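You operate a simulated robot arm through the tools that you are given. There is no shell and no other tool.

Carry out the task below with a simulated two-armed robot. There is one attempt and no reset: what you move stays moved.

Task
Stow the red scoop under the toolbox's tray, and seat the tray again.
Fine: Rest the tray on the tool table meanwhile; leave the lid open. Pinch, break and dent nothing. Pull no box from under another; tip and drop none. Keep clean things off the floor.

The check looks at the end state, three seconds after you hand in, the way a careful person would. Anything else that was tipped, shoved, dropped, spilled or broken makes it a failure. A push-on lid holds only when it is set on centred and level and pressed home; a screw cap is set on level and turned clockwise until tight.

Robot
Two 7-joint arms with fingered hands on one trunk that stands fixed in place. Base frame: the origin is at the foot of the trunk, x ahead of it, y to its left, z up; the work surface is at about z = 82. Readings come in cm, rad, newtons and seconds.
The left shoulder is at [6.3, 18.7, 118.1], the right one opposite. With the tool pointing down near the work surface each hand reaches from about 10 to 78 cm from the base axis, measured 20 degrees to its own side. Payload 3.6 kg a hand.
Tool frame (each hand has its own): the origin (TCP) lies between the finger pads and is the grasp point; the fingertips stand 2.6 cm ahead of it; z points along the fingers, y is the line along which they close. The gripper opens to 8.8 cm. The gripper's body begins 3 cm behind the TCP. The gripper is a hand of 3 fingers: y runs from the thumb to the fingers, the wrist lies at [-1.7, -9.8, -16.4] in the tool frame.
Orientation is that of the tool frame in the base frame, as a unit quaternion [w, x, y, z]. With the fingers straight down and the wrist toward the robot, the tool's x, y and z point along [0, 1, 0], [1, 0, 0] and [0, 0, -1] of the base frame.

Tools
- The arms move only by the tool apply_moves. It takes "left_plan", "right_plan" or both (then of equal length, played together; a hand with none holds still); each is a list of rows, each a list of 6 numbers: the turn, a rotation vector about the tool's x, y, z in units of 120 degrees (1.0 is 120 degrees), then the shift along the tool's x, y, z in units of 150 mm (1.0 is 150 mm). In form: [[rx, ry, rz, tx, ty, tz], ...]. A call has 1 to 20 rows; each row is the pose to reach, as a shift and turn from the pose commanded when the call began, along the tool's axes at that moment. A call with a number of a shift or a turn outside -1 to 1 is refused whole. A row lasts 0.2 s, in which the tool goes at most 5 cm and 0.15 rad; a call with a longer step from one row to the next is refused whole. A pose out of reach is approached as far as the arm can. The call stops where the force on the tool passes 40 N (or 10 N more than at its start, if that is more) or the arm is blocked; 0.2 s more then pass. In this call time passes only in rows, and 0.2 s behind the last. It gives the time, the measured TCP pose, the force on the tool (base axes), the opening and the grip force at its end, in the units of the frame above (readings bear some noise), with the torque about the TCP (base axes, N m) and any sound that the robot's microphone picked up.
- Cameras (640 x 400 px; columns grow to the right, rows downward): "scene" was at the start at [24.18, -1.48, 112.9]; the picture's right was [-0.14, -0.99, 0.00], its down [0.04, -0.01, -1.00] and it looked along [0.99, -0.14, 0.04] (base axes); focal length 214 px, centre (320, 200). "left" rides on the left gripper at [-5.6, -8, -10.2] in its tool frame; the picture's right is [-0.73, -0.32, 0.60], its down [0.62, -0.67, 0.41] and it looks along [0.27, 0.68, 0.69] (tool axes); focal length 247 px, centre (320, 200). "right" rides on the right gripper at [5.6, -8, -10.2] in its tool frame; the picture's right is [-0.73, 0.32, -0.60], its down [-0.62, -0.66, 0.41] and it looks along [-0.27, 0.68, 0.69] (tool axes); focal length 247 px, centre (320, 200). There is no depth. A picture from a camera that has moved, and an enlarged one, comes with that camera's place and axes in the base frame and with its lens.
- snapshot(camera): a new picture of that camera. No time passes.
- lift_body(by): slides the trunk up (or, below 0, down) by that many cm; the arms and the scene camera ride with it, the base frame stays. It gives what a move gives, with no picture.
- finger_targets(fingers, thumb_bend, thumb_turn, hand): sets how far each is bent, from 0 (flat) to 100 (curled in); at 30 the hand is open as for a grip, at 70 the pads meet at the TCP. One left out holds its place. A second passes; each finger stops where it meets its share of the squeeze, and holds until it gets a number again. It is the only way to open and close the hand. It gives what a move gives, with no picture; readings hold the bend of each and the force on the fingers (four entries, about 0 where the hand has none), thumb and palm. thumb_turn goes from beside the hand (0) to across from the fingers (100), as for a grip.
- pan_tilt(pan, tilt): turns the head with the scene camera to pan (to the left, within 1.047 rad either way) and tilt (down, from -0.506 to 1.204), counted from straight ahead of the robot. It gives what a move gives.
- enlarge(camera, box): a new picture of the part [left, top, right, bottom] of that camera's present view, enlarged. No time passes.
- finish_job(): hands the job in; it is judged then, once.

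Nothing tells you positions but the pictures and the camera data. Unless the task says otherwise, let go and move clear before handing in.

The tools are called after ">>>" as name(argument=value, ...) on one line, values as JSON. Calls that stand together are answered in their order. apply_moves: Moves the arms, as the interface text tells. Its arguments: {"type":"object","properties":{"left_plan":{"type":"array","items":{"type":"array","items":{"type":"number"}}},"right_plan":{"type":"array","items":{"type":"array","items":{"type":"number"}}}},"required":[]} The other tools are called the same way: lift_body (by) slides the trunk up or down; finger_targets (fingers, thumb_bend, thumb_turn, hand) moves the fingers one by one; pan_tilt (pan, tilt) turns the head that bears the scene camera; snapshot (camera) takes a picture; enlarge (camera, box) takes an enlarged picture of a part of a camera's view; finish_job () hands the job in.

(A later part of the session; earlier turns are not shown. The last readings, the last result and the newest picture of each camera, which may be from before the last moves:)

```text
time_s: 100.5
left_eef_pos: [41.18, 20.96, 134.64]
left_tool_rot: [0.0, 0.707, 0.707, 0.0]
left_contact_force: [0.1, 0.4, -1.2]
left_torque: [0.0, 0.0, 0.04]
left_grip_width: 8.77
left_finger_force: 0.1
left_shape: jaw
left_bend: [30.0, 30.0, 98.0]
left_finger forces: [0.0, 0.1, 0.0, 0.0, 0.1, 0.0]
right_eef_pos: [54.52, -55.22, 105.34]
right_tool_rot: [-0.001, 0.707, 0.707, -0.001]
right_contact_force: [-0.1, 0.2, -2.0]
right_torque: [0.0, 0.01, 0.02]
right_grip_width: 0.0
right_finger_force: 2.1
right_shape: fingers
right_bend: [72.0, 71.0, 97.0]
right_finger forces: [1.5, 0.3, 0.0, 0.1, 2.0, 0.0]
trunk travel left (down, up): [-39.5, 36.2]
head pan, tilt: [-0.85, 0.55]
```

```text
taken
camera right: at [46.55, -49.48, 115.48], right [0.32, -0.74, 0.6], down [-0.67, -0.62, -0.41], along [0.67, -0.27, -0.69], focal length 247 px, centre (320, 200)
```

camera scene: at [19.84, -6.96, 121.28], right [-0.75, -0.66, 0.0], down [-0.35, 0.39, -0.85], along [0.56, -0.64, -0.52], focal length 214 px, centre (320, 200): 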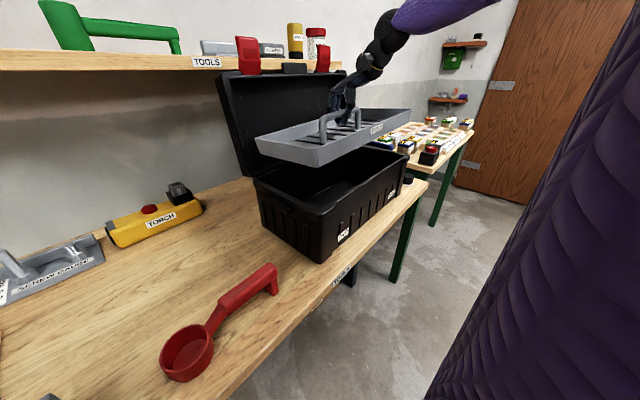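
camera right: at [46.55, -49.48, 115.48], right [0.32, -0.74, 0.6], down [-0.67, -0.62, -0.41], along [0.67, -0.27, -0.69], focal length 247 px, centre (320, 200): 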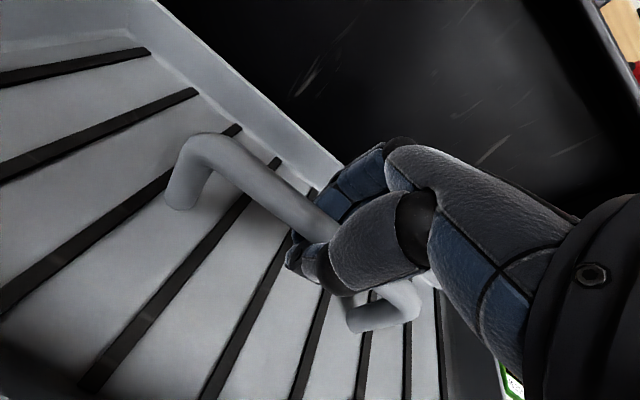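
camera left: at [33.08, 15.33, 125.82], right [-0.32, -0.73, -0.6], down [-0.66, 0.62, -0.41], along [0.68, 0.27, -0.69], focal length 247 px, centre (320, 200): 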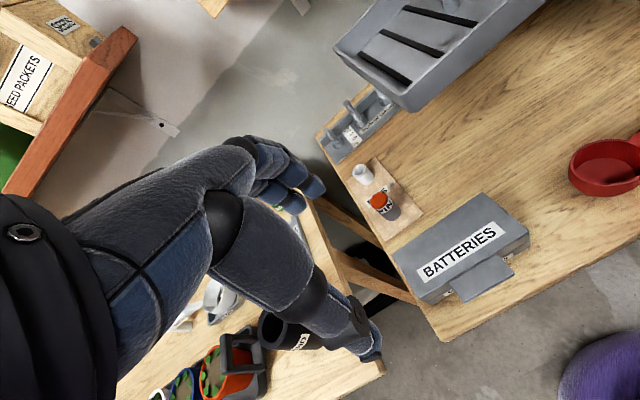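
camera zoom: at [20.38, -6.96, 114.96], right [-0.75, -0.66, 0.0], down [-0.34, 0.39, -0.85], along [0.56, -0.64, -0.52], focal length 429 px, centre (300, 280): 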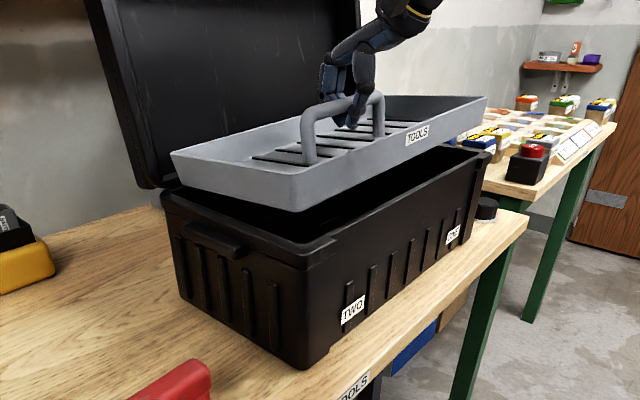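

The tray is aligned over the opening. Lowering slowly.

>>> apply_moves(right_plan=[[0, 0, 0, -0.005, 0.005, 0.06], [0, 0, 0, -0.01, 0.01, 0.12], [0, 0, 0, -0.012, 0.012, 0.18], [0, 0, 0, -0.012, 0.012, 0.24], [0, 0, 0, -0.012, 0.012, 0.3], [0, 0, 0, -0.012, 0.012, 0.35], [0, 0, 0, -0.012, 0.012, 0.4]])

>>> enlarge(camera="scene", box=[220, 60, 440, 260])

```text
time_s: 102.1
left_eef_pos: [41.33, 20.9, 134.68]
left_tool_rot: [0.0, 0.707, 0.707, 0.001]
left_contact_force: [0.4, -0.4, 0.5]
left_torque: [-0.02, -0.02, -0.01]
left_grip_width: 8.77
left_finger_force: 0.1
left_shape: jaw
left_bend: [30.0, 30.0, 98.0]
left_finger forces: [0.0, 0.0, 0.0, 0.1, 0.0, 0.0]
right_eef_pos: [54.78, -55.47, 99.27]
right_tool_rot: [0.0, 0.708, 0.706, 0.0]
right_contact_force: [0.1, -1.0, -1.5]
right_torque: [-0.02, -0.01, 0.01]
right_grip_width: 0.01
right_finger_force: 1.9
right_shape: fingers
right_bend: [72.0, 71.0, 97.0]
right_finger forces: [1.2, 0.6, 0.0, 0.0, 1.9, 0.0]
trunk travel left (down, up): [-39.5, 36.2]
head pan, tilt: [-0.85, 0.55]
```

```text
2.00 times, centred on (330, 160) of scene
camera zoom: at [20.43, -6.98, 114.94], right [-0.75, -0.66, 0.0], down [-0.35, 0.39, -0.85], along [0.56, -0.64, -0.52], focal length 429 px, centre (300, 280)
```

zoom: 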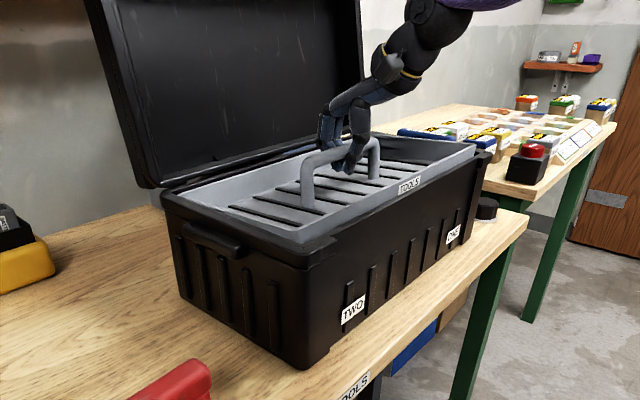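

The tray is going in cleanly. About a centimetre more to the seat.

>>> apply_moves(right_plan=[[0, 0, 0, 0, 0, 0.03], [0, 0, 0, 0, 0, 0.06], [0, 0, 0, 0, 0, 0.09], [0, 0, 0, 0, 0, 0.11]])

>>> enlarge(camera="scene", box=[220, 60, 440, 260])

```text
time_s: 103.1
left_eef_pos: [41.23, 20.97, 134.71]
left_tool_rot: [0.0, 0.707, 0.707, 0.0]
left_contact_force: [0.1, 0.1, -0.4]
left_torque: [0.05, 0.0, -0.02]
left_grip_width: 8.76
left_finger_force: 0.1
left_shape: jaw
left_bend: [30.0, 30.0, 98.0]
left_finger forces: [0.0, 0.0, 0.0, 0.0, 0.1, 0.1]
right_eef_pos: [54.76, -55.39, 97.57]
right_tool_rot: [-0.001, 0.708, 0.706, 0.001]
right_contact_force: [-0.7, -0.1, -0.6]
right_torque: [0.02, 0.0, -0.01]
right_grip_width: 0.0
right_finger_force: 0.1
right_shape: fingers
right_bend: [72.0, 71.0, 97.0]
right_finger forces: [0.1, 0.0, 0.1, 0.0, 0.0, 0.1]
trunk travel left (down, up): [-39.5, 36.2]
head pan, tilt: [-0.85, 0.55]
```

```text
2.00 times, centred on (330, 160) of scene
camera zoom: at [20.41, -6.96, 114.95], right [-0.75, -0.66, 0.0], down [-0.35, 0.39, -0.85], along [0.56, -0.64, -0.52], focal length 429 px, centre (300, 280)
```

zoom: 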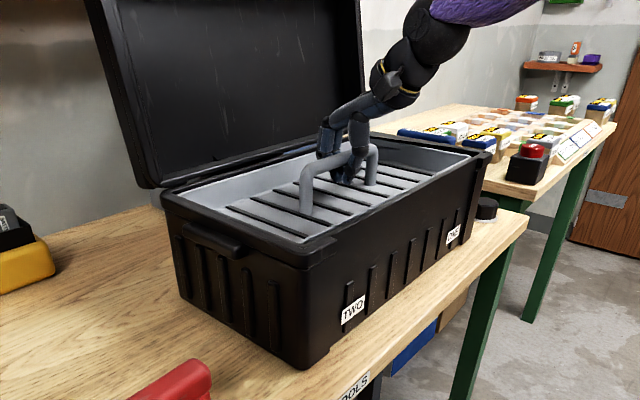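

The tray is seated and the fingers are unloaded. I'll open and rise clear.

>>> finger_targets(hand="right", fingers=30, thumb_bend=30)

>>> apply_moves(right_plan=[[0, 0, 0, 0, 0, -0.15], [0, 0, 0, 0, 0, -0.35], [0, 0, 0, 0, 0, -0.6], [0, 0, 0, 0, 0, -0.85]])

>>> enlarge(camera="scene", box=[220, 60, 440, 260])

```text
time_s: 104.1
left_eef_pos: [41.23, 20.99, 134.64]
left_tool_rot: [0.001, 0.707, 0.707, 0.0]
left_contact_force: [-0.4, 0.1, 0.4]
left_torque: [0.03, -0.01, -0.01]
left_grip_width: 8.8
left_finger_force: 0.0
left_shape: jaw
left_bend: [30.0, 30.0, 98.0]
left_finger forces: [0.0, 0.0, 0.0, 0.0, 0.0, 0.1]
right_eef_pos: [54.8, -55.39, 97.62]
right_tool_rot: [-0.001, 0.707, 0.707, 0.0]
right_contact_force: [-0.3, 0.0, 0.6]
right_torque: [0.0, -0.01, -0.01]
right_grip_width: 8.81
right_finger_force: 0.0
right_shape: fingers
right_bend: [30.0, 30.0, 97.0]
right_finger forces: [0.1, 0.0, 0.0, 0.0, 0.0, 0.0]
trunk travel left (down, up): [-39.5, 36.2]
head pan, tilt: [-0.85, 0.55]
```

```text
time_s: 105.1
left_eef_pos: [41.16, 20.79, 134.67]
left_tool_rot: [0.0, 0.707, 0.707, 0.0]
left_contact_force: [-0.9, 0.3, 0.0]
left_torque: [-0.02, -0.01, 0.01]
left_grip_width: 8.76
left_finger_force: 0.0
left_shape: jaw
left_bend: [30.0, 30.0, 98.0]
left_finger forces: [0.0, 0.1, 0.0, 0.1, 0.1, 0.0]
right_eef_pos: [54.66, -55.33, 110.19]
right_tool_rot: [-0.002, 0.708, 0.706, 0.0]
right_contact_force: [0.3, 0.6, -0.1]
right_torque: [-0.03, 0.02, -0.02]
right_grip_width: 8.83
right_finger_force: 0.1
right_shape: fingers
right_bend: [30.0, 30.0, 97.0]
right_finger forces: [0.0, 0.1, 0.0, 0.1, 0.0, 0.0]
trunk travel left (down, up): [-39.5, 36.2]
head pan, tilt: [-0.85, 0.55]
```

```text
2.00 times, centred on (330, 160) of scene
camera zoom: at [20.38, -6.92, 114.96], right [-0.75, -0.66, 0.0], down [-0.34, 0.39, -0.85], along [0.56, -0.64, -0.52], focal length 429 px, centre (300, 280)
```

zoom: 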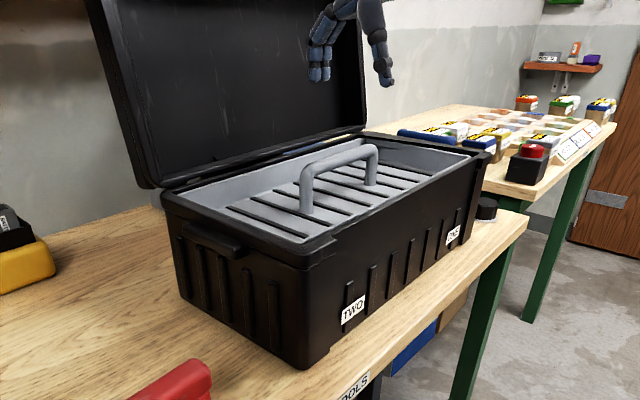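

The tray sits properly seated. Now with the empty hand I'll go over the table near the scoop, low, to explore the arm's posture and reach there.

>>> apply_moves(right_plan=[[0, 0, 0, 0.25, 0, 0], [0, 0, 0, 0.5, 0, 0], [0, 0, 0, 0.75, 0, 0], [0, 0, 0, 1.0, 0, 0]])

>>> apply_moves(right_plan=[[0, 0, 0, 0.25, -0.1, 0], [0, 0, 0, 0.5, -0.2, 0], [0, 0, 0, 0.75, -0.3, 0], [0, 0, 0, 1.0, -0.4, 0]])

>>> apply_moves(right_plan=[[0, 0, 0, 0.15, -0.05, 0.15], [0, 0, 0, 0.3, -0.1, 0.3], [0, 0, 0, 0.45, -0.12, 0.45], [0, 0, 0, 0.49, -0.12, 0.65]])

>>> pan_tilt(pan=-0.3, tilt=0.4)

>>> snapshot(camera="scene")

```text
time_s: 106.1
left_eef_pos: [41.28, 21.02, 134.45]
left_tool_rot: [0.0, 0.707, 0.707, 0.0]
left_contact_force: [-0.3, -0.1, -1.4]
left_torque: [-0.03, -0.02, 0.03]
left_grip_width: 8.77
left_finger_force: 0.0
left_shape: jaw
left_bend: [30.0, 30.0, 98.0]
left_finger forces: [0.0, 0.0, 0.1, 0.0, 0.0, 0.0]
right_eef_pos: [54.81, -40.47, 110.36]
right_tool_rot: [-0.001, 0.708, 0.706, 0.0]
right_contact_force: [-0.8, -0.1, 0.4]
right_torque: [-0.02, 0.01, 0.03]
right_grip_width: 8.82
right_finger_force: 0.1
right_shape: fingers
right_bend: [30.0, 30.0, 97.0]
right_finger forces: [0.1, 0.0, 0.0, 0.1, 0.0, 0.0]
trunk travel left (down, up): [-39.5, 36.2]
head pan, tilt: [-0.85, 0.55]
```

```text
time_s: 107.1
left_eef_pos: [41.22, 21.02, 134.68]
left_tool_rot: [0.0, 0.707, 0.707, 0.001]
left_contact_force: [0.5, 0.2, 0.7]
left_torque: [-0.04, -0.02, 0.01]
left_grip_width: 8.78
left_finger_force: 0.1
left_shape: jaw
left_bend: [30.0, 30.0, 98.0]
left_finger forces: [0.0, 0.0, 0.0, 0.0, 0.0, 0.1]
right_eef_pos: [48.74, -25.4, 110.44]
right_tool_rot: [-0.002, 0.708, 0.707, 0.0]
right_contact_force: [0.4, -0.2, 0.7]
right_torque: [0.0, -0.01, 0.02]
right_grip_width: 8.79
right_finger_force: 0.0
right_shape: fingers
right_bend: [30.0, 30.0, 97.0]
right_finger forces: [0.0, 0.0, 0.1, 0.1, 0.0, 0.0]
trunk travel left (down, up): [-39.5, 36.2]
head pan, tilt: [-0.85, 0.55]
```

```text
time_s: 108.1
left_eef_pos: [41.32, 20.94, 134.57]
left_tool_rot: [0.0, 0.707, 0.707, 0.001]
left_contact_force: [0.8, -0.4, -0.3]
left_torque: [0.0, -0.01, 0.0]
left_grip_width: 8.79
left_finger_force: 0.1
left_shape: jaw
left_bend: [30.0, 30.0, 98.0]
left_finger forces: [0.1, 0.1, 0.1, 0.0, 0.0, 0.0]
right_eef_pos: [47.05, -18.17, 100.58]
right_tool_rot: [-0.002, 0.707, 0.707, 0.0]
right_contact_force: [-0.2, 0.0, -1.0]
right_torque: [0.04, 0.02, -0.02]
right_grip_width: 8.82
right_finger_force: 0.1
right_shape: fingers
right_bend: [30.0, 30.0, 97.0]
right_finger forces: [0.0, 0.0, 0.0, 0.0, 0.0, 0.0]
trunk travel left (down, up): [-39.5, 36.2]
head pan, tilt: [-0.85, 0.55]
```

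```text
time_s: 109.1
left_eef_pos: [41.15, 20.99, 134.58]
left_tool_rot: [0.0, 0.707, 0.707, 0.0]
left_contact_force: [-0.1, -0.9, 0.9]
left_torque: [0.0, -0.03, 0.02]
left_grip_width: 8.76
left_finger_force: 0.0
left_shape: jaw
left_bend: [30.0, 30.0, 98.0]
left_finger forces: [0.0, 0.0, 0.0, 0.0, 0.0, 0.1]
right_eef_pos: [47.03, -18.18, 100.56]
right_tool_rot: [-0.001, 0.708, 0.706, 0.0]
right_contact_force: [0.6, -1.0, 1.1]
right_torque: [0.02, -0.02, 0.0]
right_grip_width: 8.81
right_finger_force: 0.1
right_shape: fingers
right_bend: [30.0, 30.0, 97.0]
right_finger forces: [0.0, 0.0, 0.0, 0.0, 0.0, 0.0]
trunk travel left (down, up): [-39.5, 36.2]
head pan, tilt: [-0.3, 0.4]
```

```text
taken
camera scene: at [23.32, -2.95, 116.32], right [-0.3, -0.95, 0.0], down [-0.37, 0.12, -0.92], along [0.88, -0.27, -0.39], focal length 214 px, centre (320, 200)
```

scene: 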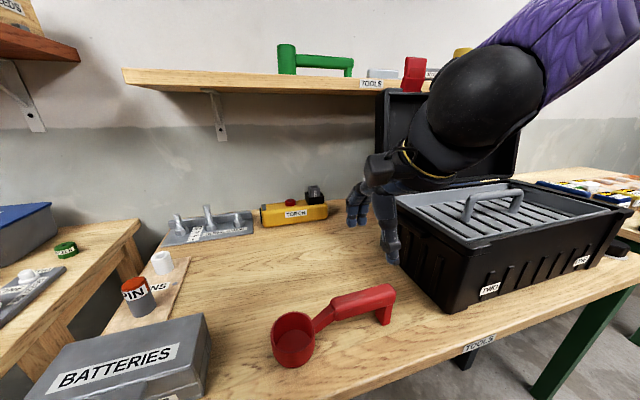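

The hand is over the scoop handle with no limit here. I'll test extending forward from this low posture.

>>> apply_moves(right_plan=[[0, 0, 0, -0.03, 0.22, 0.05], [0, 0, 0, -0.06, 0.44, 0.1], [0, 0, 0, -0.1, 0.66, 0.15], [0, 0, 0, -0.13, 0.87, 0.17]])

>>> snapshot(camera="scene")

```text
time_s: 110.1
left_eef_pos: [41.28, 20.85, 134.75]
left_tool_rot: [-0.001, 0.707, 0.707, 0.0]
left_contact_force: [-0.1, -0.7, -0.3]
left_torque: [0.0, 0.0, -0.03]
left_grip_width: 8.79
left_finger_force: 0.1
left_shape: jaw
left_bend: [30.0, 30.0, 98.0]
left_finger forces: [0.1, 0.0, 0.0, 0.1, 0.0, 0.0]
right_eef_pos: [57.81, -22.33, 100.12]
right_tool_rot: [-0.001, 0.707, 0.707, 0.0]
right_contact_force: [0.9, 1.0, -0.7]
right_torque: [0.03, 0.0, -0.01]
right_grip_width: 8.81
right_finger_force: 0.2
right_shape: fingers
right_bend: [30.0, 30.0, 97.0]
right_finger forces: [0.0, 0.0, 0.0, 0.0, 0.0, 0.0]
right hand out of reach, approached as far as the arm can: row 2, 3, 4
trunk travel left (down, up): [-39.5, 36.2]
head pan, tilt: [-0.3, 0.4]
```

```text
taken
camera scene: at [23.34, -2.94, 116.32], right [-0.3, -0.96, 0.0], down [-0.37, 0.12, -0.92], along [0.88, -0.27, -0.39], focal length 214 px, centre (320, 200)
```

scene: 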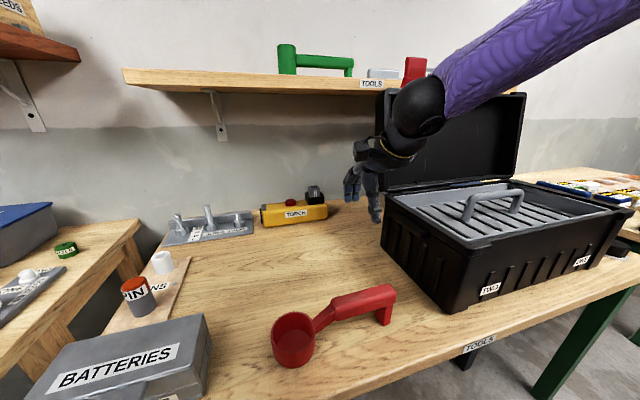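

Still limited at yaw 0. I'll test yaw +30° here to see how much further out it lets the free hand go.

>>> apply_moves(right_plan=[[0, 0, -0.06, 0, 0, 0], [0, 0, -0.12, 0, 0, 0], [0, 0, -0.18, 0, 0, 0], [0, 0, -0.25, 0, 0, 0]])

>>> apply_moves(right_plan=[[0, 0, 0, 0.05, 0.2, 0], [0, 0, 0, 0.1, 0.4, 0], [0, 0, 0, 0.15, 0.6, 0], [0, 0, 0, 0.2, 0.8, 0]])

>>> snapshot(camera="scene")

```text
time_s: 111.1
left_eef_pos: [41.19, 20.92, 134.64]
left_tool_rot: [0.0, 0.707, 0.708, 0.0]
left_contact_force: [-0.3, -0.7, -0.1]
left_torque: [-0.01, 0.01, 0.05]
left_grip_width: 8.77
left_finger_force: 0.2
left_shape: jaw
left_bend: [30.0, 30.0, 98.0]
left_finger forces: [0.0, 0.1, 0.0, 0.1, 0.0, 0.0]
right_eef_pos: [57.84, -22.11, 100.11]
right_tool_rot: [-0.002, 0.5, 0.866, 0.001]
right_contact_force: [0.5, 0.5, 0.6]
right_torque: [-0.01, 0.01, -0.03]
right_grip_width: 8.8
right_finger_force: 0.0
right_shape: fingers
right_bend: [30.0, 30.0, 97.0]
right_finger forces: [0.0, 0.1, 0.0, 0.0, 0.1, 0.1]
trunk travel left (down, up): [-39.5, 36.2]
head pan, tilt: [-0.3, 0.4]
```

```text
time_s: 112.1
left_eef_pos: [41.16, 21.01, 134.69]
left_tool_rot: [0.0, 0.707, 0.707, 0.0]
left_contact_force: [0.9, 0.1, -0.8]
left_torque: [0.0, 0.01, 0.01]
left_grip_width: 8.79
left_finger_force: 0.1
left_shape: jaw
left_bend: [30.0, 30.0, 98.0]
left_finger forces: [0.0, 0.0, 0.0, 0.0, 0.1, 0.0]
right_eef_pos: [59.5, -19.01, 103.62]
right_tool_rot: [-0.001, 0.5, 0.866, 0.001]
right_contact_force: [0.4, -0.6, 0.5]
right_torque: [0.02, -0.01, 0.01]
right_grip_width: 8.83
right_finger_force: 0.0
right_shape: fingers
right_bend: [30.0, 30.0, 97.0]
right_finger forces: [0.0, 0.0, 0.0, 0.0, 0.0, 0.1]
right hand out of reach, approached as far as the arm can: row 1, 2, 3, 4
trunk travel left (down, up): [-39.5, 36.2]
head pan, tilt: [-0.3, 0.4]
```

```text
taken
camera scene: at [23.31, -2.93, 116.33], right [-0.3, -0.96, 0.0], down [-0.37, 0.12, -0.92], along [0.88, -0.27, -0.39], focal length 214 px, centre (320, 200)
```

scene: 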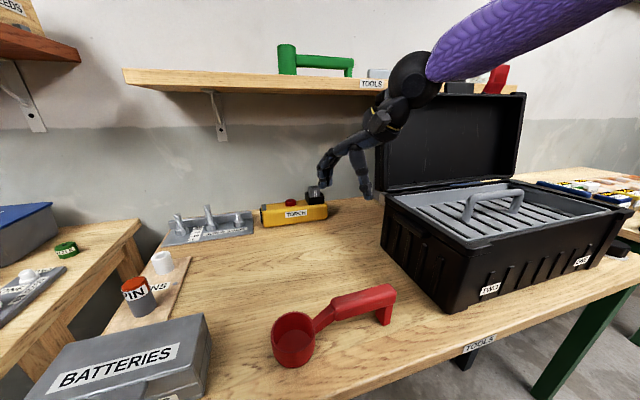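

This is a posture-branch problem: the elbow is raised and can't come round. I'll try to bring the elbow down by working close to the body with the hand well below the shoulder and yawed inward, then squaring up.

>>> apply_moves(right_plan=[[0, 0, 0, 0.1, -0.2, 0.0], [0, 0, 0, 0.2, -0.4, 0.0], [0, 0, 0, 0.3, -0.6, 0.05], [0, 0, 0, 0.4, -0.8, 0.1], [0, 0, 0, 0.459, -0.928, 0.15]])

>>> lift_body(by=12)

>>> apply_moves(right_plan=[[0, 0, 0, 0, 0, 0.25], [0, 0, 0, 0, 0, 0.5], [0, 0, 0, 0, 0, 0.75], [0, 0, 0, 0, 0, 0.95]])

>>> snapshot(camera="scene")

```text
time_s: 113.3
left_eef_pos: [41.2, 21.01, 134.69]
left_tool_rot: [0.001, 0.707, 0.707, 0.0]
left_contact_force: [0.2, -0.2, 0.3]
left_torque: [-0.01, -0.02, 0.03]
left_grip_width: 8.78
left_finger_force: 0.0
left_shape: jaw
left_bend: [30.0, 30.0, 98.0]
left_finger forces: [0.1, 0.0, 0.0, 0.1, 0.1, 0.0]
right_eef_pos: [44.0, -20.16, 101.58]
right_tool_rot: [-0.002, 0.501, 0.866, 0.001]
right_contact_force: [0.9, 1.0, -0.7]
right_torque: [0.05, 0.05, -0.03]
right_grip_width: 8.81
right_finger_force: 0.0
right_shape: fingers
right_bend: [30.0, 30.0, 97.0]
right_finger forces: [0.0, 0.1, 0.0, 0.0, 0.0, 0.0]
trunk travel left (down, up): [-39.5, 36.2]
head pan, tilt: [-0.3, 0.4]
```

```text
time_s: 114.8
left_eef_pos: [41.21, 20.9, 146.7]
left_tool_rot: [0.0, 0.707, 0.707, -0.001]
left_contact_force: [-0.6, -0.1, 0.0]
left_torque: [-0.01, 0.0, -0.01]
left_grip_width: 8.79
left_finger_force: 0.0
left_shape: jaw
left_bend: [30.0, 30.0, 98.0]
left_finger forces: [0.0, 0.0, 0.0, 0.0, 0.1, 0.1]
right_eef_pos: [43.97, -20.17, 113.56]
right_tool_rot: [-0.002, 0.5, 0.866, 0.0]
right_contact_force: [-0.5, -0.3, 0.8]
right_torque: [-0.01, 0.0, 0.02]
right_grip_width: 8.79
right_finger_force: 0.1
right_shape: fingers
right_bend: [30.0, 30.0, 97.0]
right_finger forces: [0.0, 0.1, 0.0, 0.0, 0.0, 0.0]
trunk travel left (down, up): [-51.5, 24.2]
head pan, tilt: [-0.3, 0.4]
```

```text
time_s: 115.8
left_eef_pos: [41.22, 21.04, 146.68]
left_tool_rot: [0.0, 0.707, 0.707, 0.0]
left_contact_force: [-0.3, 0.3, 0.2]
left_torque: [-0.03, 0.02, 0.01]
left_grip_width: 8.76
left_finger_force: 0.0
left_shape: jaw
left_bend: [30.0, 30.0, 98.0]
left_finger forces: [0.0, 0.1, 0.0, 0.1, 0.0, 0.0]
right_eef_pos: [42.97, -22.14, 103.64]
right_tool_rot: [-0.001, 0.5, 0.866, 0.0]
right_contact_force: [-0.2, 0.4, 0.3]
right_torque: [0.0, -0.01, 0.01]
right_grip_width: 8.79
right_finger_force: 0.0
right_shape: fingers
right_bend: [30.0, 30.0, 97.0]
right_finger forces: [0.1, 0.0, 0.1, 0.0, 0.0, 0.0]
right hand out of reach, approached as far as the arm can: row 3, 4
trunk travel left (down, up): [-51.5, 24.2]
head pan, tilt: [-0.3, 0.4]
```

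```text
taken
camera scene: at [22.36, -2.95, 128.89], right [-0.3, -0.96, 0.0], down [-0.37, 0.12, -0.92], along [0.88, -0.27, -0.39], focal length 214 px, centre (320, 200)
```

scene: 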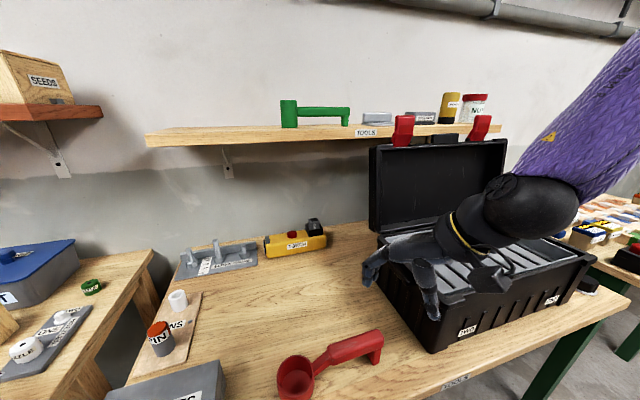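

The raised-elbow branch can't go lower either. I'll try to coax the elbow down by rolling the hand (fingers tilting toward the right, wrist to the left) in free space beside the box, since that forces the forearm to approach from below.

>>> apply_moves(right_plan=[[0, 0, 0.06, -0.1, 0.1, -0.15], [0, 0, 0.12, -0.25, 0.15, -0.3], [0, 0, 0.18, -0.4, 0.2, -0.45], [0, 0, 0.25, -0.6, 0.25, -0.55]])

>>> apply_moves(right_plan=[[0, -0.06, 0, 0, 0, 0], [0, -0.12, 0, 0, 0, 0], [0, -0.18, 0, 0, 0, 0], [0, -0.24, 0, 0, 0, 0], [0, -0.3, 0, 0, 0, 0], [0, -0.36, 0, 0, 0, 0]])

>>> pan_tilt(pan=-0.6, tilt=0.1)

>>> snapshot(camera="scene")

```text
time_s: 116.8
left_eef_pos: [41.29, 20.94, 146.63]
left_tool_rot: [0.001, 0.708, 0.707, 0.0]
left_contact_force: [1.2, -0.6, -0.9]
left_torque: [-0.01, 0.01, 0.01]
left_grip_width: 8.78
left_finger_force: 0.0
left_shape: jaw
left_bend: [30.0, 30.0, 98.0]
left_finger forces: [0.0, 0.0, 0.0, 0.0, 0.1, 0.0]
right_eef_pos: [50.69, -28.1, 112.01]
right_tool_rot: [-0.002, 0.708, 0.706, 0.001]
right_contact_force: [0.1, 0.0, -1.1]
right_torque: [-0.02, 0.02, 0.01]
right_grip_width: 8.8
right_finger_force: 0.0
right_shape: fingers
right_bend: [30.0, 30.0, 97.0]
right_finger forces: [0.0, 0.0, 0.1, 0.0, 0.0, 0.0]
trunk travel left (down, up): [-51.5, 24.2]
head pan, tilt: [-0.3, 0.4]
```

```text
time_s: 118.2
left_eef_pos: [41.23, 21.0, 146.64]
left_tool_rot: [0.0, 0.707, 0.708, 0.0]
left_contact_force: [-0.4, -1.1, 0.6]
left_torque: [-0.02, 0.0, 0.01]
left_grip_width: 8.77
left_finger_force: 0.1
left_shape: jaw
left_bend: [30.0, 30.0, 98.0]
left_finger forces: [0.1, 0.1, 0.0, 0.0, 0.0, 0.1]
right_eef_pos: [48.99, -30.9, 114.5]
right_tool_rot: [0.259, 0.657, 0.658, -0.26]
right_contact_force: [0.2, 0.2, -1.0]
right_torque: [0.04, -0.01, 0.01]
right_grip_width: 8.78
right_finger_force: 0.1
right_shape: fingers
right_bend: [30.0, 30.0, 97.0]
right_finger forces: [0.1, 0.0, 0.0, 0.0, 0.1, 0.1]
right hand out of reach, approached as far as the arm can: row 4, 5, 6
trunk travel left (down, up): [-51.5, 24.2]
head pan, tilt: [-0.3, 0.4]
```

```text
time_s: 119.0
left_eef_pos: [41.16, 21.0, 146.67]
left_tool_rot: [0.0, 0.707, 0.707, 0.0]
left_contact_force: [-0.2, 0.0, 1.3]
left_torque: [0.0, 0.04, 0.03]
left_grip_width: 8.78
left_finger_force: 0.0
left_shape: jaw
left_bend: [30.0, 30.0, 98.0]
left_finger forces: [0.1, 0.1, 0.0, 0.0, 0.0, 0.0]
right_eef_pos: [49.0, -30.93, 114.45]
right_tool_rot: [0.259, 0.657, 0.659, -0.26]
right_contact_force: [-0.8, 0.0, 0.2]
right_torque: [-0.04, -0.02, 0.02]
right_grip_width: 8.82
right_finger_force: 0.0
right_shape: fingers
right_bend: [30.0, 30.0, 97.0]
right_finger forces: [0.0, 0.0, 0.0, 0.0, 0.0, 0.1]
trunk travel left (down, up): [-51.5, 24.2]
head pan, tilt: [-0.6, 0.099]
```

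```text
taken
camera scene: at [21.1, -5.39, 131.68], right [-0.56, -0.83, 0.0], down [-0.08, 0.06, -0.99], along [0.82, -0.56, -0.1], focal length 214 px, centre (320, 200)
```

scene: 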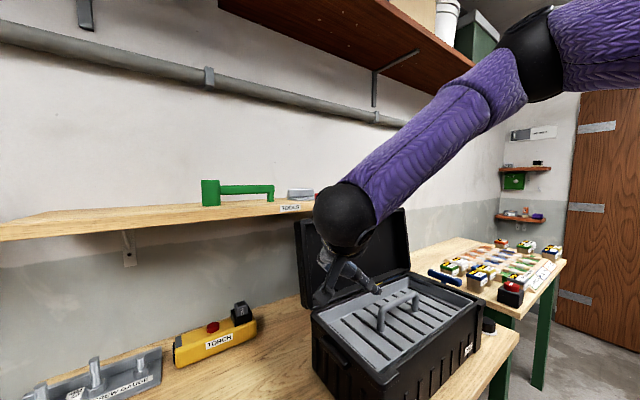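

Now I can see the arm: the elbow sits high. Reasoning from the wrist geometry, the forward-pitched hand (≈36°) should work best when the shoulder is only about 10–15 cm above the hand — a combination I haven't tried. I'll undo the roll, pitch forward, and test that with the empty hand.

>>> apply_moves(right_plan=[[0, 0.06, 0, -0.023, 0.011, -0.12], [0, 0.12, 0, -0.046, 0.022, -0.245], [0, 0.18, 0, -0.07, 0.033, -0.37], [0, 0.24, 0, -0.093, 0.045, -0.49], [0, 0.3, 0, -0.116, 0.056, -0.61], [0, 0.36, 0, -0.139, 0.067, -0.735]])

>>> apply_moves(right_plan=[[-0.06, 0, 0, 0, 0, 0], [-0.12, 0, 0, 0, 0, 0], [-0.18, 0, 0, 0, 0, 0], [-0.24, 0, 0, 0, 0, 0], [-0.29, 0, 0, 0, 0, 0]])

>>> lift_body(by=-26)

>>> snapshot(camera="scene")

```text
time_s: 120.4
left_eef_pos: [41.14, 20.83, 146.68]
left_tool_rot: [-0.001, 0.707, 0.707, 0.0]
left_contact_force: [0.0, -0.5, -0.5]
left_torque: [0.04, -0.01, 0.03]
left_grip_width: 8.78
left_finger_force: 0.1
left_shape: jaw
left_bend: [30.0, 30.0, 98.0]
left_finger forces: [0.0, 0.1, 0.0, 0.0, 0.0, 0.0]
right_eef_pos: [50.03, -24.91, 124.05]
right_tool_rot: [-0.002, 0.708, 0.707, 0.001]
right_contact_force: [-0.8, 0.2, 0.1]
right_torque: [0.0, -0.01, -0.04]
right_grip_width: 8.82
right_finger_force: 0.0
right_shape: fingers
right_bend: [30.0, 30.0, 97.0]
right_finger forces: [0.1, 0.0, 0.0, 0.0, 0.1, 0.0]
trunk travel left (down, up): [-51.5, 24.2]
head pan, tilt: [-0.6, 0.099]
```

```text
time_s: 121.6
left_eef_pos: [41.28, 20.86, 146.67]
left_tool_rot: [0.0, 0.707, 0.707, 0.0]
left_contact_force: [0.1, -0.4, -0.1]
left_torque: [0.0, -0.01, 0.0]
left_grip_width: 8.79
left_finger_force: 0.0
left_shape: jaw
left_bend: [30.0, 30.0, 98.0]
left_finger forces: [0.1, 0.0, 0.0, 0.1, 0.1, 0.0]
right_eef_pos: [50.27, -24.9, 124.06]
right_tool_rot: [0.211, 0.676, 0.674, 0.212]
right_contact_force: [-0.7, -0.5, 0.5]
right_torque: [0.02, 0.01, 0.01]
right_grip_width: 8.82
right_finger_force: 0.1
right_shape: fingers
right_bend: [30.0, 30.0, 97.0]
right_finger forces: [0.0, 0.1, 0.1, 0.1, 0.0, 0.1]
trunk travel left (down, up): [-51.5, 24.2]
head pan, tilt: [-0.6, 0.099]
```

```text
time_s: 124.2
left_eef_pos: [41.17, 21.02, 120.74]
left_tool_rot: [0.0, 0.707, 0.707, 0.001]
left_contact_force: [-0.2, 0.1, -0.2]
left_torque: [-0.01, 0.0, -0.03]
left_grip_width: 8.75
left_finger_force: 0.0
left_shape: jaw
left_bend: [30.0, 30.0, 98.0]
left_finger forces: [0.1, 0.0, 0.0, 0.0, 0.0, 0.0]
right_eef_pos: [50.15, -24.88, 98.06]
right_tool_rot: [0.211, 0.676, 0.674, 0.212]
right_contact_force: [-0.5, -0.6, -0.1]
right_torque: [-0.04, -0.01, 0.0]
right_grip_width: 8.8
right_finger_force: 0.0
right_shape: fingers
right_bend: [30.0, 30.0, 97.0]
right_finger forces: [0.1, 0.0, 0.0, 0.0, 0.0, 0.0]
trunk travel left (down, up): [-25.5, 50.2]
head pan, tilt: [-0.6, 0.099]
```

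```text
taken
camera scene: at [24.12, -5.4, 104.01], right [-0.56, -0.83, 0.0], down [-0.08, 0.06, -1.0], along [0.82, -0.56, -0.1], focal length 214 px, centre (320, 200)
```

scene: 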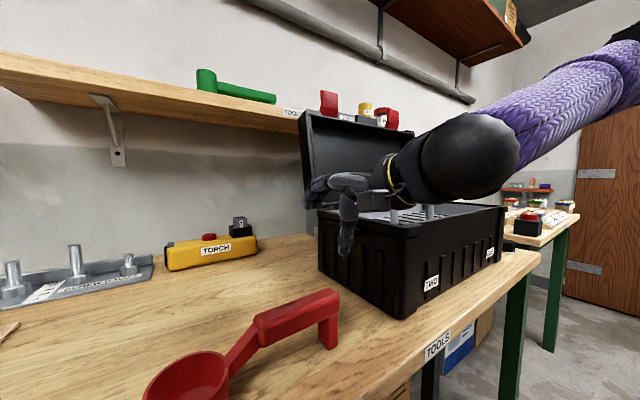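

Now test moving the empty, forward-pitched hand to (62, −11) at this shoulder height.

>>> apply_moves(right_plan=[[0, 0, 0, 0.15, 0.11, 0.077], [0, 0, 0, 0.31, 0.22, 0.153], [0, 0, 0, 0.46, 0.33, 0.23], [0, 0, 0, 0.62, 0.44, 0.306], [0, 0, 0, 0.77, 0.55, 0.383], [0, 0, 0, 0.93, 0.655, 0.459]])

>>> snapshot(camera="scene")

```text
time_s: 125.7
left_eef_pos: [41.15, 21.09, 120.73]
left_tool_rot: [0.0, 0.707, 0.707, 0.0]
left_contact_force: [-0.1, -0.3, -0.9]
left_torque: [-0.02, -0.01, 0.01]
left_grip_width: 8.78
left_finger_force: 0.2
left_shape: jaw
left_bend: [30.0, 30.0, 98.0]
left_finger forces: [0.1, 0.0, 0.0, 0.0, 0.1, 0.0]
right_eef_pos: [61.54, -12.71, 98.77]
right_tool_rot: [0.209, 0.675, 0.675, 0.212]
right_contact_force: [-0.3, -0.3, 0.2]
right_torque: [-0.04, 0.0, 0.03]
right_grip_width: 8.82
right_finger_force: 0.0
right_shape: fingers
right_bend: [30.0, 30.0, 97.0]
right_finger forces: [0.0, 0.0, 0.0, 0.0, 0.1, 0.0]
right hand out of reach, approached as far as the arm can: row 6
trunk travel left (down, up): [-25.5, 50.2]
head pan, tilt: [-0.6, 0.099]
```

```text
taken
camera scene: at [24.11, -5.39, 104.01], right [-0.56, -0.83, 0.0], down [-0.08, 0.06, -1.0], along [0.82, -0.56, -0.1], focal length 214 px, centre (320, 200)
```

scene: 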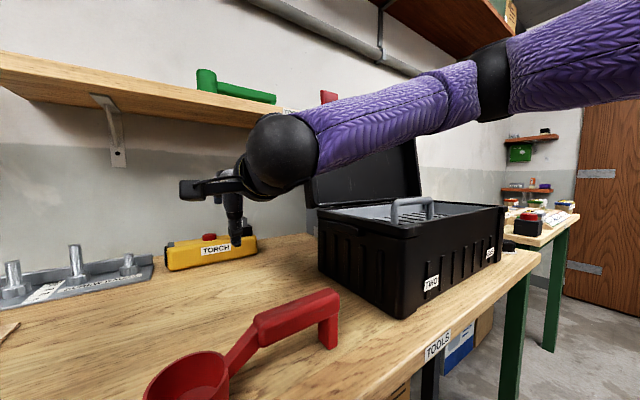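

Better: (61.5, −12.7) at low height with the elbow to the side. Extending further forward should relax the wrist; trying (68, −12) and then further left.

>>> apply_moves(right_plan=[[0, 0, 0, 0, 0.11, 0.077], [0, 0, 0, 0, 0.22, 0.153], [0, 0, 0, 0, 0.33, 0.23]])

>>> apply_moves(right_plan=[[0, 0, 0, 0.07, 0.03, 0.02], [0, 0, 0, 0.14, 0.06, 0.04], [0, 0, 0, 0.21, 0.09, 0.06]])

>>> snapshot(camera="scene")

```text
time_s: 126.5
left_eef_pos: [41.18, 21.02, 120.66]
left_tool_rot: [0.0, 0.708, 0.706, 0.0]
left_contact_force: [0.4, -0.1, -0.5]
left_torque: [-0.01, -0.01, -0.02]
left_grip_width: 8.8
left_finger_force: 0.0
left_shape: jaw
left_bend: [30.0, 30.0, 98.0]
left_finger forces: [0.1, 0.1, 0.0, 0.1, 0.0, 0.1]
right_eef_pos: [66.34, -14.6, 99.38]
right_tool_rot: [0.21, 0.675, 0.675, 0.211]
right_contact_force: [0.6, -0.4, -1.0]
right_torque: [-0.01, -0.01, 0.01]
right_grip_width: 8.81
right_finger_force: 0.1
right_shape: fingers
right_bend: [30.0, 30.0, 97.0]
right_finger forces: [0.0, 0.0, 0.0, 0.1, 0.0, 0.0]
right hand out of reach, approached as far as the arm can: row 1, 2, 3
trunk travel left (down, up): [-25.5, 50.2]
head pan, tilt: [-0.6, 0.099]
```

```text
time_s: 127.2
left_eef_pos: [41.25, 20.85, 120.72]
left_tool_rot: [0.001, 0.707, 0.707, 0.0]
left_contact_force: [-0.2, 0.1, 0.0]
left_torque: [-0.01, 0.0, -0.02]
left_grip_width: 8.77
left_finger_force: 0.0
left_shape: jaw
left_bend: [30.0, 30.0, 98.0]
left_finger forces: [0.1, 0.1, 0.0, 0.1, 0.0, 0.0]
right_eef_pos: [66.46, -14.47, 100.02]
right_tool_rot: [0.209, 0.675, 0.674, 0.213]
right_contact_force: [0.5, -0.2, 0.0]
right_torque: [-0.03, -0.01, 0.05]
right_grip_width: 8.78
right_finger_force: 0.1
right_shape: fingers
right_bend: [30.0, 30.0, 97.0]
right_finger forces: [0.0, 0.1, 0.0, 0.0, 0.0, 0.0]
right hand out of reach, approached as far as the arm can: row 1, 2, 3
trunk travel left (down, up): [-25.5, 50.2]
head pan, tilt: [-0.6, 0.099]
```

```text
taken
camera scene: at [24.15, -5.4, 103.99], right [-0.56, -0.83, 0.0], down [-0.08, 0.06, -0.99], along [0.82, -0.56, -0.1], focal length 214 px, centre (320, 200)
```

scene: 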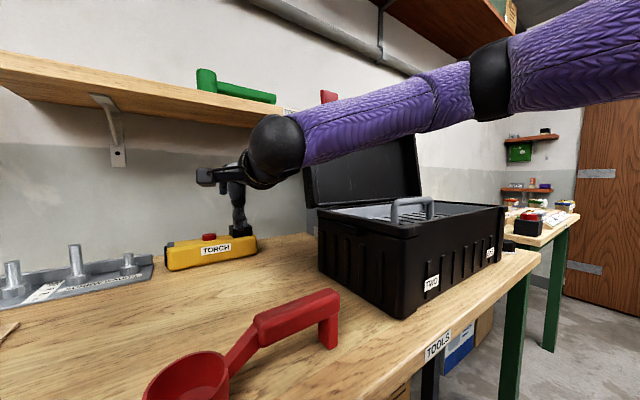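

Boundary again near y≈−14. I'll test with a moderate 18° yaw at this low height, since a slightly rotated tray would still fit (about 1 cm gaps).

>>> apply_moves(right_plan=[[0, 0.0287, -0.041, 0, 0, 0], [0, 0.0573, -0.082, 0, 0, 0], [0, 0.086, -0.123, 0, 0, 0], [0, 0.086, -0.123, 0.1, 0.03, 0.02], [0, 0.086, -0.123, 0.2, 0.06, 0.04], [0, 0.086, -0.123, 0.3, 0.09, 0.06], [0, 0.086, -0.123, 0.38, 0.13, 0.1]])

>>> snapshot(camera="scene")

```text
time_s: 128.8
left_eef_pos: [41.31, 20.95, 120.73]
left_tool_rot: [0.0, 0.707, 0.707, 0.0]
left_contact_force: [-0.2, 0.8, -0.2]
left_torque: [-0.01, 0.0, 0.0]
left_grip_width: 8.8
left_finger_force: 0.0
left_shape: jaw
left_bend: [30.0, 30.0, 98.0]
left_finger forces: [0.0, 0.0, 0.0, 0.0, 0.0, 0.0]
right_eef_pos: [67.51, -10.63, 100.64]
right_tool_rot: [0.174, 0.562, 0.772, 0.243]
right_contact_force: [0.2, -0.4, 1.1]
right_torque: [0.04, -0.03, 0.01]
right_grip_width: 8.82
right_finger_force: 0.1
right_shape: fingers
right_bend: [30.0, 30.0, 97.0]
right_finger forces: [0.1, 0.0, 0.0, 0.1, 0.1, 0.1]
right hand out of reach, approached as far as the arm can: row 6, 7
trunk travel left (down, up): [-25.5, 50.2]
head pan, tilt: [-0.6, 0.099]
```

```text
taken
camera scene: at [24.15, -5.39, 103.99], right [-0.56, -0.83, 0.0], down [-0.08, 0.06, -0.99], along [0.82, -0.56, -0.1], focal length 214 px, centre (320, 200)
```

scene: 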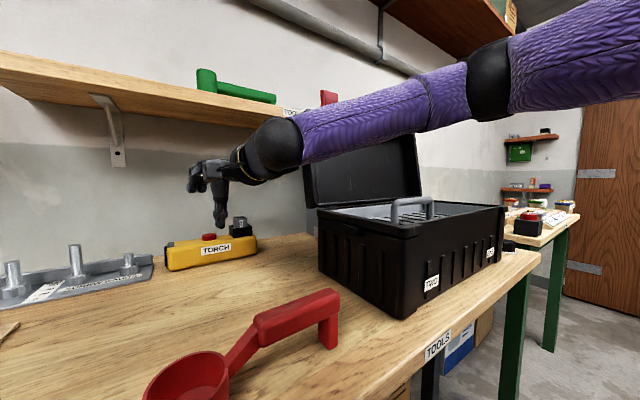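

With the elbow pinned, squared-up reach ends near y≈−12.7. A workable idea: grip the handle about 3 cm right of its centre, with the hand already pitched forward, so the tray's centre lands ~3 cm further left. I'll first verify the low set-down pose with the empty hand.

>>> apply_moves(right_plan=[[0, -0.0287, 0.041, -0.03, -0.06, -0.03], [0, -0.0573, 0.082, -0.06, -0.12, -0.07], [0, -0.086, 0.123, -0.09, -0.2, -0.1], [0, -0.086, 0.123, -0.09, -0.28, -0.15]])

>>> apply_moves(right_plan=[[0, 0, 0, 0.03, 0, 0], [0, 0, 0, 0.06, 0, 0], [0, 0, 0, 0.1, 0, 0]])

```text
time_s: 129.8
left_eef_pos: [41.15, 21.05, 120.67]
left_tool_rot: [0.0, 0.707, 0.707, 0.001]
left_contact_force: [-0.2, -0.8, -0.6]
left_torque: [0.02, 0.02, -0.02]
left_grip_width: 8.75
left_finger_force: 0.0
left_shape: jaw
left_bend: [30.0, 30.0, 98.0]
left_finger forces: [0.1, 0.1, 0.0, 0.0, 0.0, 0.0]
right_eef_pos: [63.46, -13.44, 100.05]
right_tool_rot: [0.209, 0.676, 0.674, 0.212]
right_contact_force: [0.0, -0.4, -0.4]
right_torque: [0.01, 0.0, -0.01]
right_grip_width: 8.83
right_finger_force: 0.0
right_shape: fingers
right_bend: [30.0, 30.0, 97.0]
right_finger forces: [0.0, 0.0, 0.1, 0.0, 0.0, 0.0]
right hand out of reach, approached as far as the arm can: row 3
trunk travel left (down, up): [-25.5, 50.2]
head pan, tilt: [-0.6, 0.099]
```

```text
time_s: 130.7
left_eef_pos: [41.22, 20.94, 120.59]
left_tool_rot: [0.0, 0.708, 0.707, 0.0]
left_contact_force: [0.1, -0.2, 0.2]
left_torque: [0.01, -0.01, -0.03]
left_grip_width: 8.77
left_finger_force: 0.0
left_shape: jaw
left_bend: [30.0, 30.0, 98.0]
left_finger forces: [0.1, 0.0, 0.0, 0.0, 0.0, 0.1]
right_eef_pos: [63.19, -13.0, 100.22]
right_tool_rot: [0.21, 0.676, 0.674, 0.212]
right_contact_force: [0.1, 0.0, 0.4]
right_torque: [0.0, 0.02, -0.01]
right_grip_width: 8.8
right_finger_force: 0.0
right_shape: fingers
right_bend: [30.0, 30.0, 97.0]
right_finger forces: [0.1, 0.0, 0.0, 0.0, 0.0, 0.0]
right hand out of reach, approached as far as the arm can: row 2, 3
trunk travel left (down, up): [-25.5, 50.2]
head pan, tilt: [-0.6, 0.099]
```

The pose is valid down here with y≈−13. I'll probe whether a slightly different pitch (25°) gives more room to the left.

>>> apply_moves(right_plan=[[0.042, 0, 0, 0, 0, 0], [0.083, 0, 0, 0, 0, 0], [0.083, 0, 0, 0.07, 0, 0], [0.083, 0, 0, 0.14, 0, 0]])

>>> apply_moves(right_plan=[[-0.05, 0, 0, 0, 0, 0], [-0.1, 0, 0, 0, 0, 0], [-0.16, 0, 0, 0, 0, 0], [-0.16, 0, 0, 0.07, 0, 0], [-0.16, 0, 0, 0.14, 0, 0], [-0.16, 0, 0, 0.2, 0, 0]])

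```text
time_s: 131.7
left_eef_pos: [41.43, 20.91, 120.47]
left_tool_rot: [-0.001, 0.707, 0.707, 0.0]
left_contact_force: [0.4, 0.6, -0.4]
left_torque: [0.0, 0.01, 0.0]
left_grip_width: 8.77
left_finger_force: 0.1
left_shape: jaw
left_bend: [30.0, 30.0, 98.0]
left_finger forces: [0.0, 0.0, 0.0, 0.0, 0.0, 0.0]
right_eef_pos: [62.64, -12.45, 100.64]
right_tool_rot: [0.151, 0.691, 0.69, 0.152]
right_contact_force: [0.3, 0.0, 0.0]
right_torque: [0.0, 0.01, 0.01]
right_grip_width: 8.83
right_finger_force: 0.1
right_shape: fingers
right_bend: [30.0, 30.0, 97.0]
right_finger forces: [0.0, 0.0, 0.0, 0.0, 0.0, 0.0]
right hand out of reach, approached as far as the arm can: row 3, 4
trunk travel left (down, up): [-25.5, 50.2]
head pan, tilt: [-0.6, 0.099]
```

```text
time_s: 133.1
left_eef_pos: [41.17, 20.93, 120.64]
left_tool_rot: [0.0, 0.707, 0.707, 0.0]
left_contact_force: [-0.3, -0.2, -0.7]
left_torque: [-0.02, 0.02, 0.0]
left_grip_width: 8.75
left_finger_force: 0.0
left_shape: jaw
left_bend: [30.0, 30.0, 98.0]
left_finger forces: [0.0, 0.0, 0.0, 0.0, 0.0, 0.0]
right_eef_pos: [62.01, -12.73, 101.37]
right_tool_rot: [0.264, 0.657, 0.655, 0.265]
right_contact_force: [0.1, 0.8, -0.2]
right_torque: [0.01, -0.02, 0.02]
right_grip_width: 8.78
right_finger_force: 0.1
right_shape: fingers
right_bend: [30.0, 30.0, 97.0]
right_finger forces: [0.0, 0.0, 0.0, 0.0, 0.0, 0.1]
right hand out of reach, approached as far as the arm can: row 3, 4, 5, 6
trunk travel left (down, up): [-25.5, 50.2]
head pan, tilt: [-0.6, 0.099]
```

The left limit is about y≈−12.5 regardless of pitch, so I'll use the off-centre grip: hand pitched ~25°, gripping ~3.5 cm right of the handle's middle. Moving back over the box now.

>>> lift_body(by=12)

>>> apply_moves(right_plan=[[0.03, 0, 0, -0.15, -0.05, -0.05], [0.06, 0, 0, -0.3, -0.1, -0.1], [0.1, 0, 0, -0.5, -0.15, -0.15], [0.13, 0, 0, -0.7, -0.2, -0.2], [0.16, 0, 0, -0.9, -0.25, -0.24], [0.16, 0, 0, -1.0, -0.29, -0.28]])

>>> apply_moves(right_plan=[[0, 0, 0, -0.25, -0.02, 0], [0, 0, 0, -0.5, -0.03, 0], [0, 0, 0, -0.75, -0.03, 0], [0, 0, 0, -1.0, -0.03, 0]])

>>> apply_moves(right_plan=[[0, 0, 0, -0.25, 0, 0], [0, 0, 0, -0.5, 0, 0], [0, 0, 0, -0.75, 0, 0], [0, 0, 0, -1.0, 0, 0]])

>>> snapshot(camera="right")

```text
time_s: 134.6
left_eef_pos: [41.34, 21.07, 132.57]
left_tool_rot: [-0.001, 0.707, 0.707, -0.001]
left_contact_force: [0.4, 0.7, 0.2]
left_torque: [-0.03, -0.02, 0.02]
left_grip_width: 8.78
left_finger_force: 0.1
left_shape: jaw
left_bend: [30.0, 30.0, 98.0]
left_finger forces: [0.0, 0.0, 0.1, 0.0, 0.0, 0.0]
right_eef_pos: [59.12, -12.68, 118.37]
right_tool_rot: [0.292, 0.643, 0.644, 0.294]
right_contact_force: [0.1, -0.3, -0.2]
right_torque: [0.0, -0.03, 0.02]
right_grip_width: 8.81
right_finger_force: 0.1
right_shape: fingers
right_bend: [30.0, 30.0, 97.0]
right_finger forces: [0.1, 0.0, 0.1, 0.0, 0.0, 0.1]
trunk travel left (down, up): [-37.5, 38.2]
head pan, tilt: [-0.6, 0.099]
```

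```text
time_s: 135.9
left_eef_pos: [41.28, 20.96, 132.73]
left_tool_rot: [0.0, 0.708, 0.707, 0.0]
left_contact_force: [0.0, -1.3, 0.3]
left_torque: [-0.02, -0.04, -0.05]
left_grip_width: 8.77
left_finger_force: 0.1
left_shape: jaw
left_bend: [30.0, 30.0, 98.0]
left_finger forces: [0.0, 0.1, 0.0, 0.0, 0.0, 0.0]
right_eef_pos: [53.17, -27.8, 117.76]
right_tool_rot: [0.181, 0.682, 0.684, 0.183]
right_contact_force: [-0.7, 0.4, 0.3]
right_torque: [0.02, 0.04, 0.01]
right_grip_width: 8.81
right_finger_force: 0.1
right_shape: fingers
right_bend: [30.0, 30.0, 97.0]
right_finger forces: [0.1, 0.0, 0.0, 0.0, 0.0, 0.0]
trunk travel left (down, up): [-37.5, 38.2]
head pan, tilt: [-0.6, 0.099]
```

```text
time_s: 136.9
left_eef_pos: [41.23, 20.87, 132.7]
left_tool_rot: [0.0, 0.707, 0.707, 0.001]
left_contact_force: [0.2, -0.6, 0.1]
left_torque: [0.01, 0.02, -0.02]
left_grip_width: 8.76
left_finger_force: 0.1
left_shape: jaw
left_bend: [30.0, 30.0, 98.0]
left_finger forces: [0.0, 0.0, 0.1, 0.1, 0.1, 0.0]
right_eef_pos: [53.04, -42.92, 117.54]
right_tool_rot: [0.18, 0.682, 0.684, 0.184]
right_contact_force: [0.4, 0.0, 0.3]
right_torque: [0.0, 0.03, -0.05]
right_grip_width: 8.79
right_finger_force: 0.1
right_shape: fingers
right_bend: [30.0, 30.0, 97.0]
right_finger forces: [0.0, 0.0, 0.0, 0.0, 0.0, 0.0]
trunk travel left (down, up): [-37.5, 38.2]
head pan, tilt: [-0.6, 0.099]
```

```text
time_s: 137.9
left_eef_pos: [41.22, 20.82, 132.74]
left_tool_rot: [0.0, 0.707, 0.707, 0.0]
left_contact_force: [0.7, 0.0, -0.5]
left_torque: [-0.01, 0.0, 0.0]
left_grip_width: 8.8
left_finger_force: 0.2
left_shape: jaw
left_bend: [30.0, 30.0, 98.0]
left_finger forces: [0.1, 0.1, 0.0, 0.0, 0.1, 0.0]
right_eef_pos: [52.95, -57.77, 117.51]
right_tool_rot: [0.18, 0.683, 0.683, 0.184]
right_contact_force: [0.5, 0.1, 0.9]
right_torque: [0.01, 0.0, 0.01]
right_grip_width: 8.81
right_finger_force: 0.0
right_shape: fingers
right_bend: [30.0, 30.0, 97.0]
right_finger forces: [0.0, 0.1, 0.0, 0.0, 0.0, 0.1]
trunk travel left (down, up): [-37.5, 38.2]
head pan, tilt: [-0.6, 0.099]
```

```text
taken
camera right: at [40.81, -52.06, 122.46], right [-0.02, -0.74, 0.67], down [-0.37, -0.62, -0.69], along [0.93, -0.26, -0.26], focal length 247 px, centre (320, 200)
```

right: 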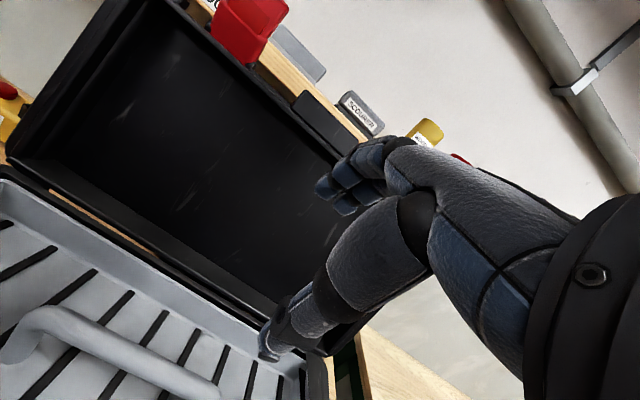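

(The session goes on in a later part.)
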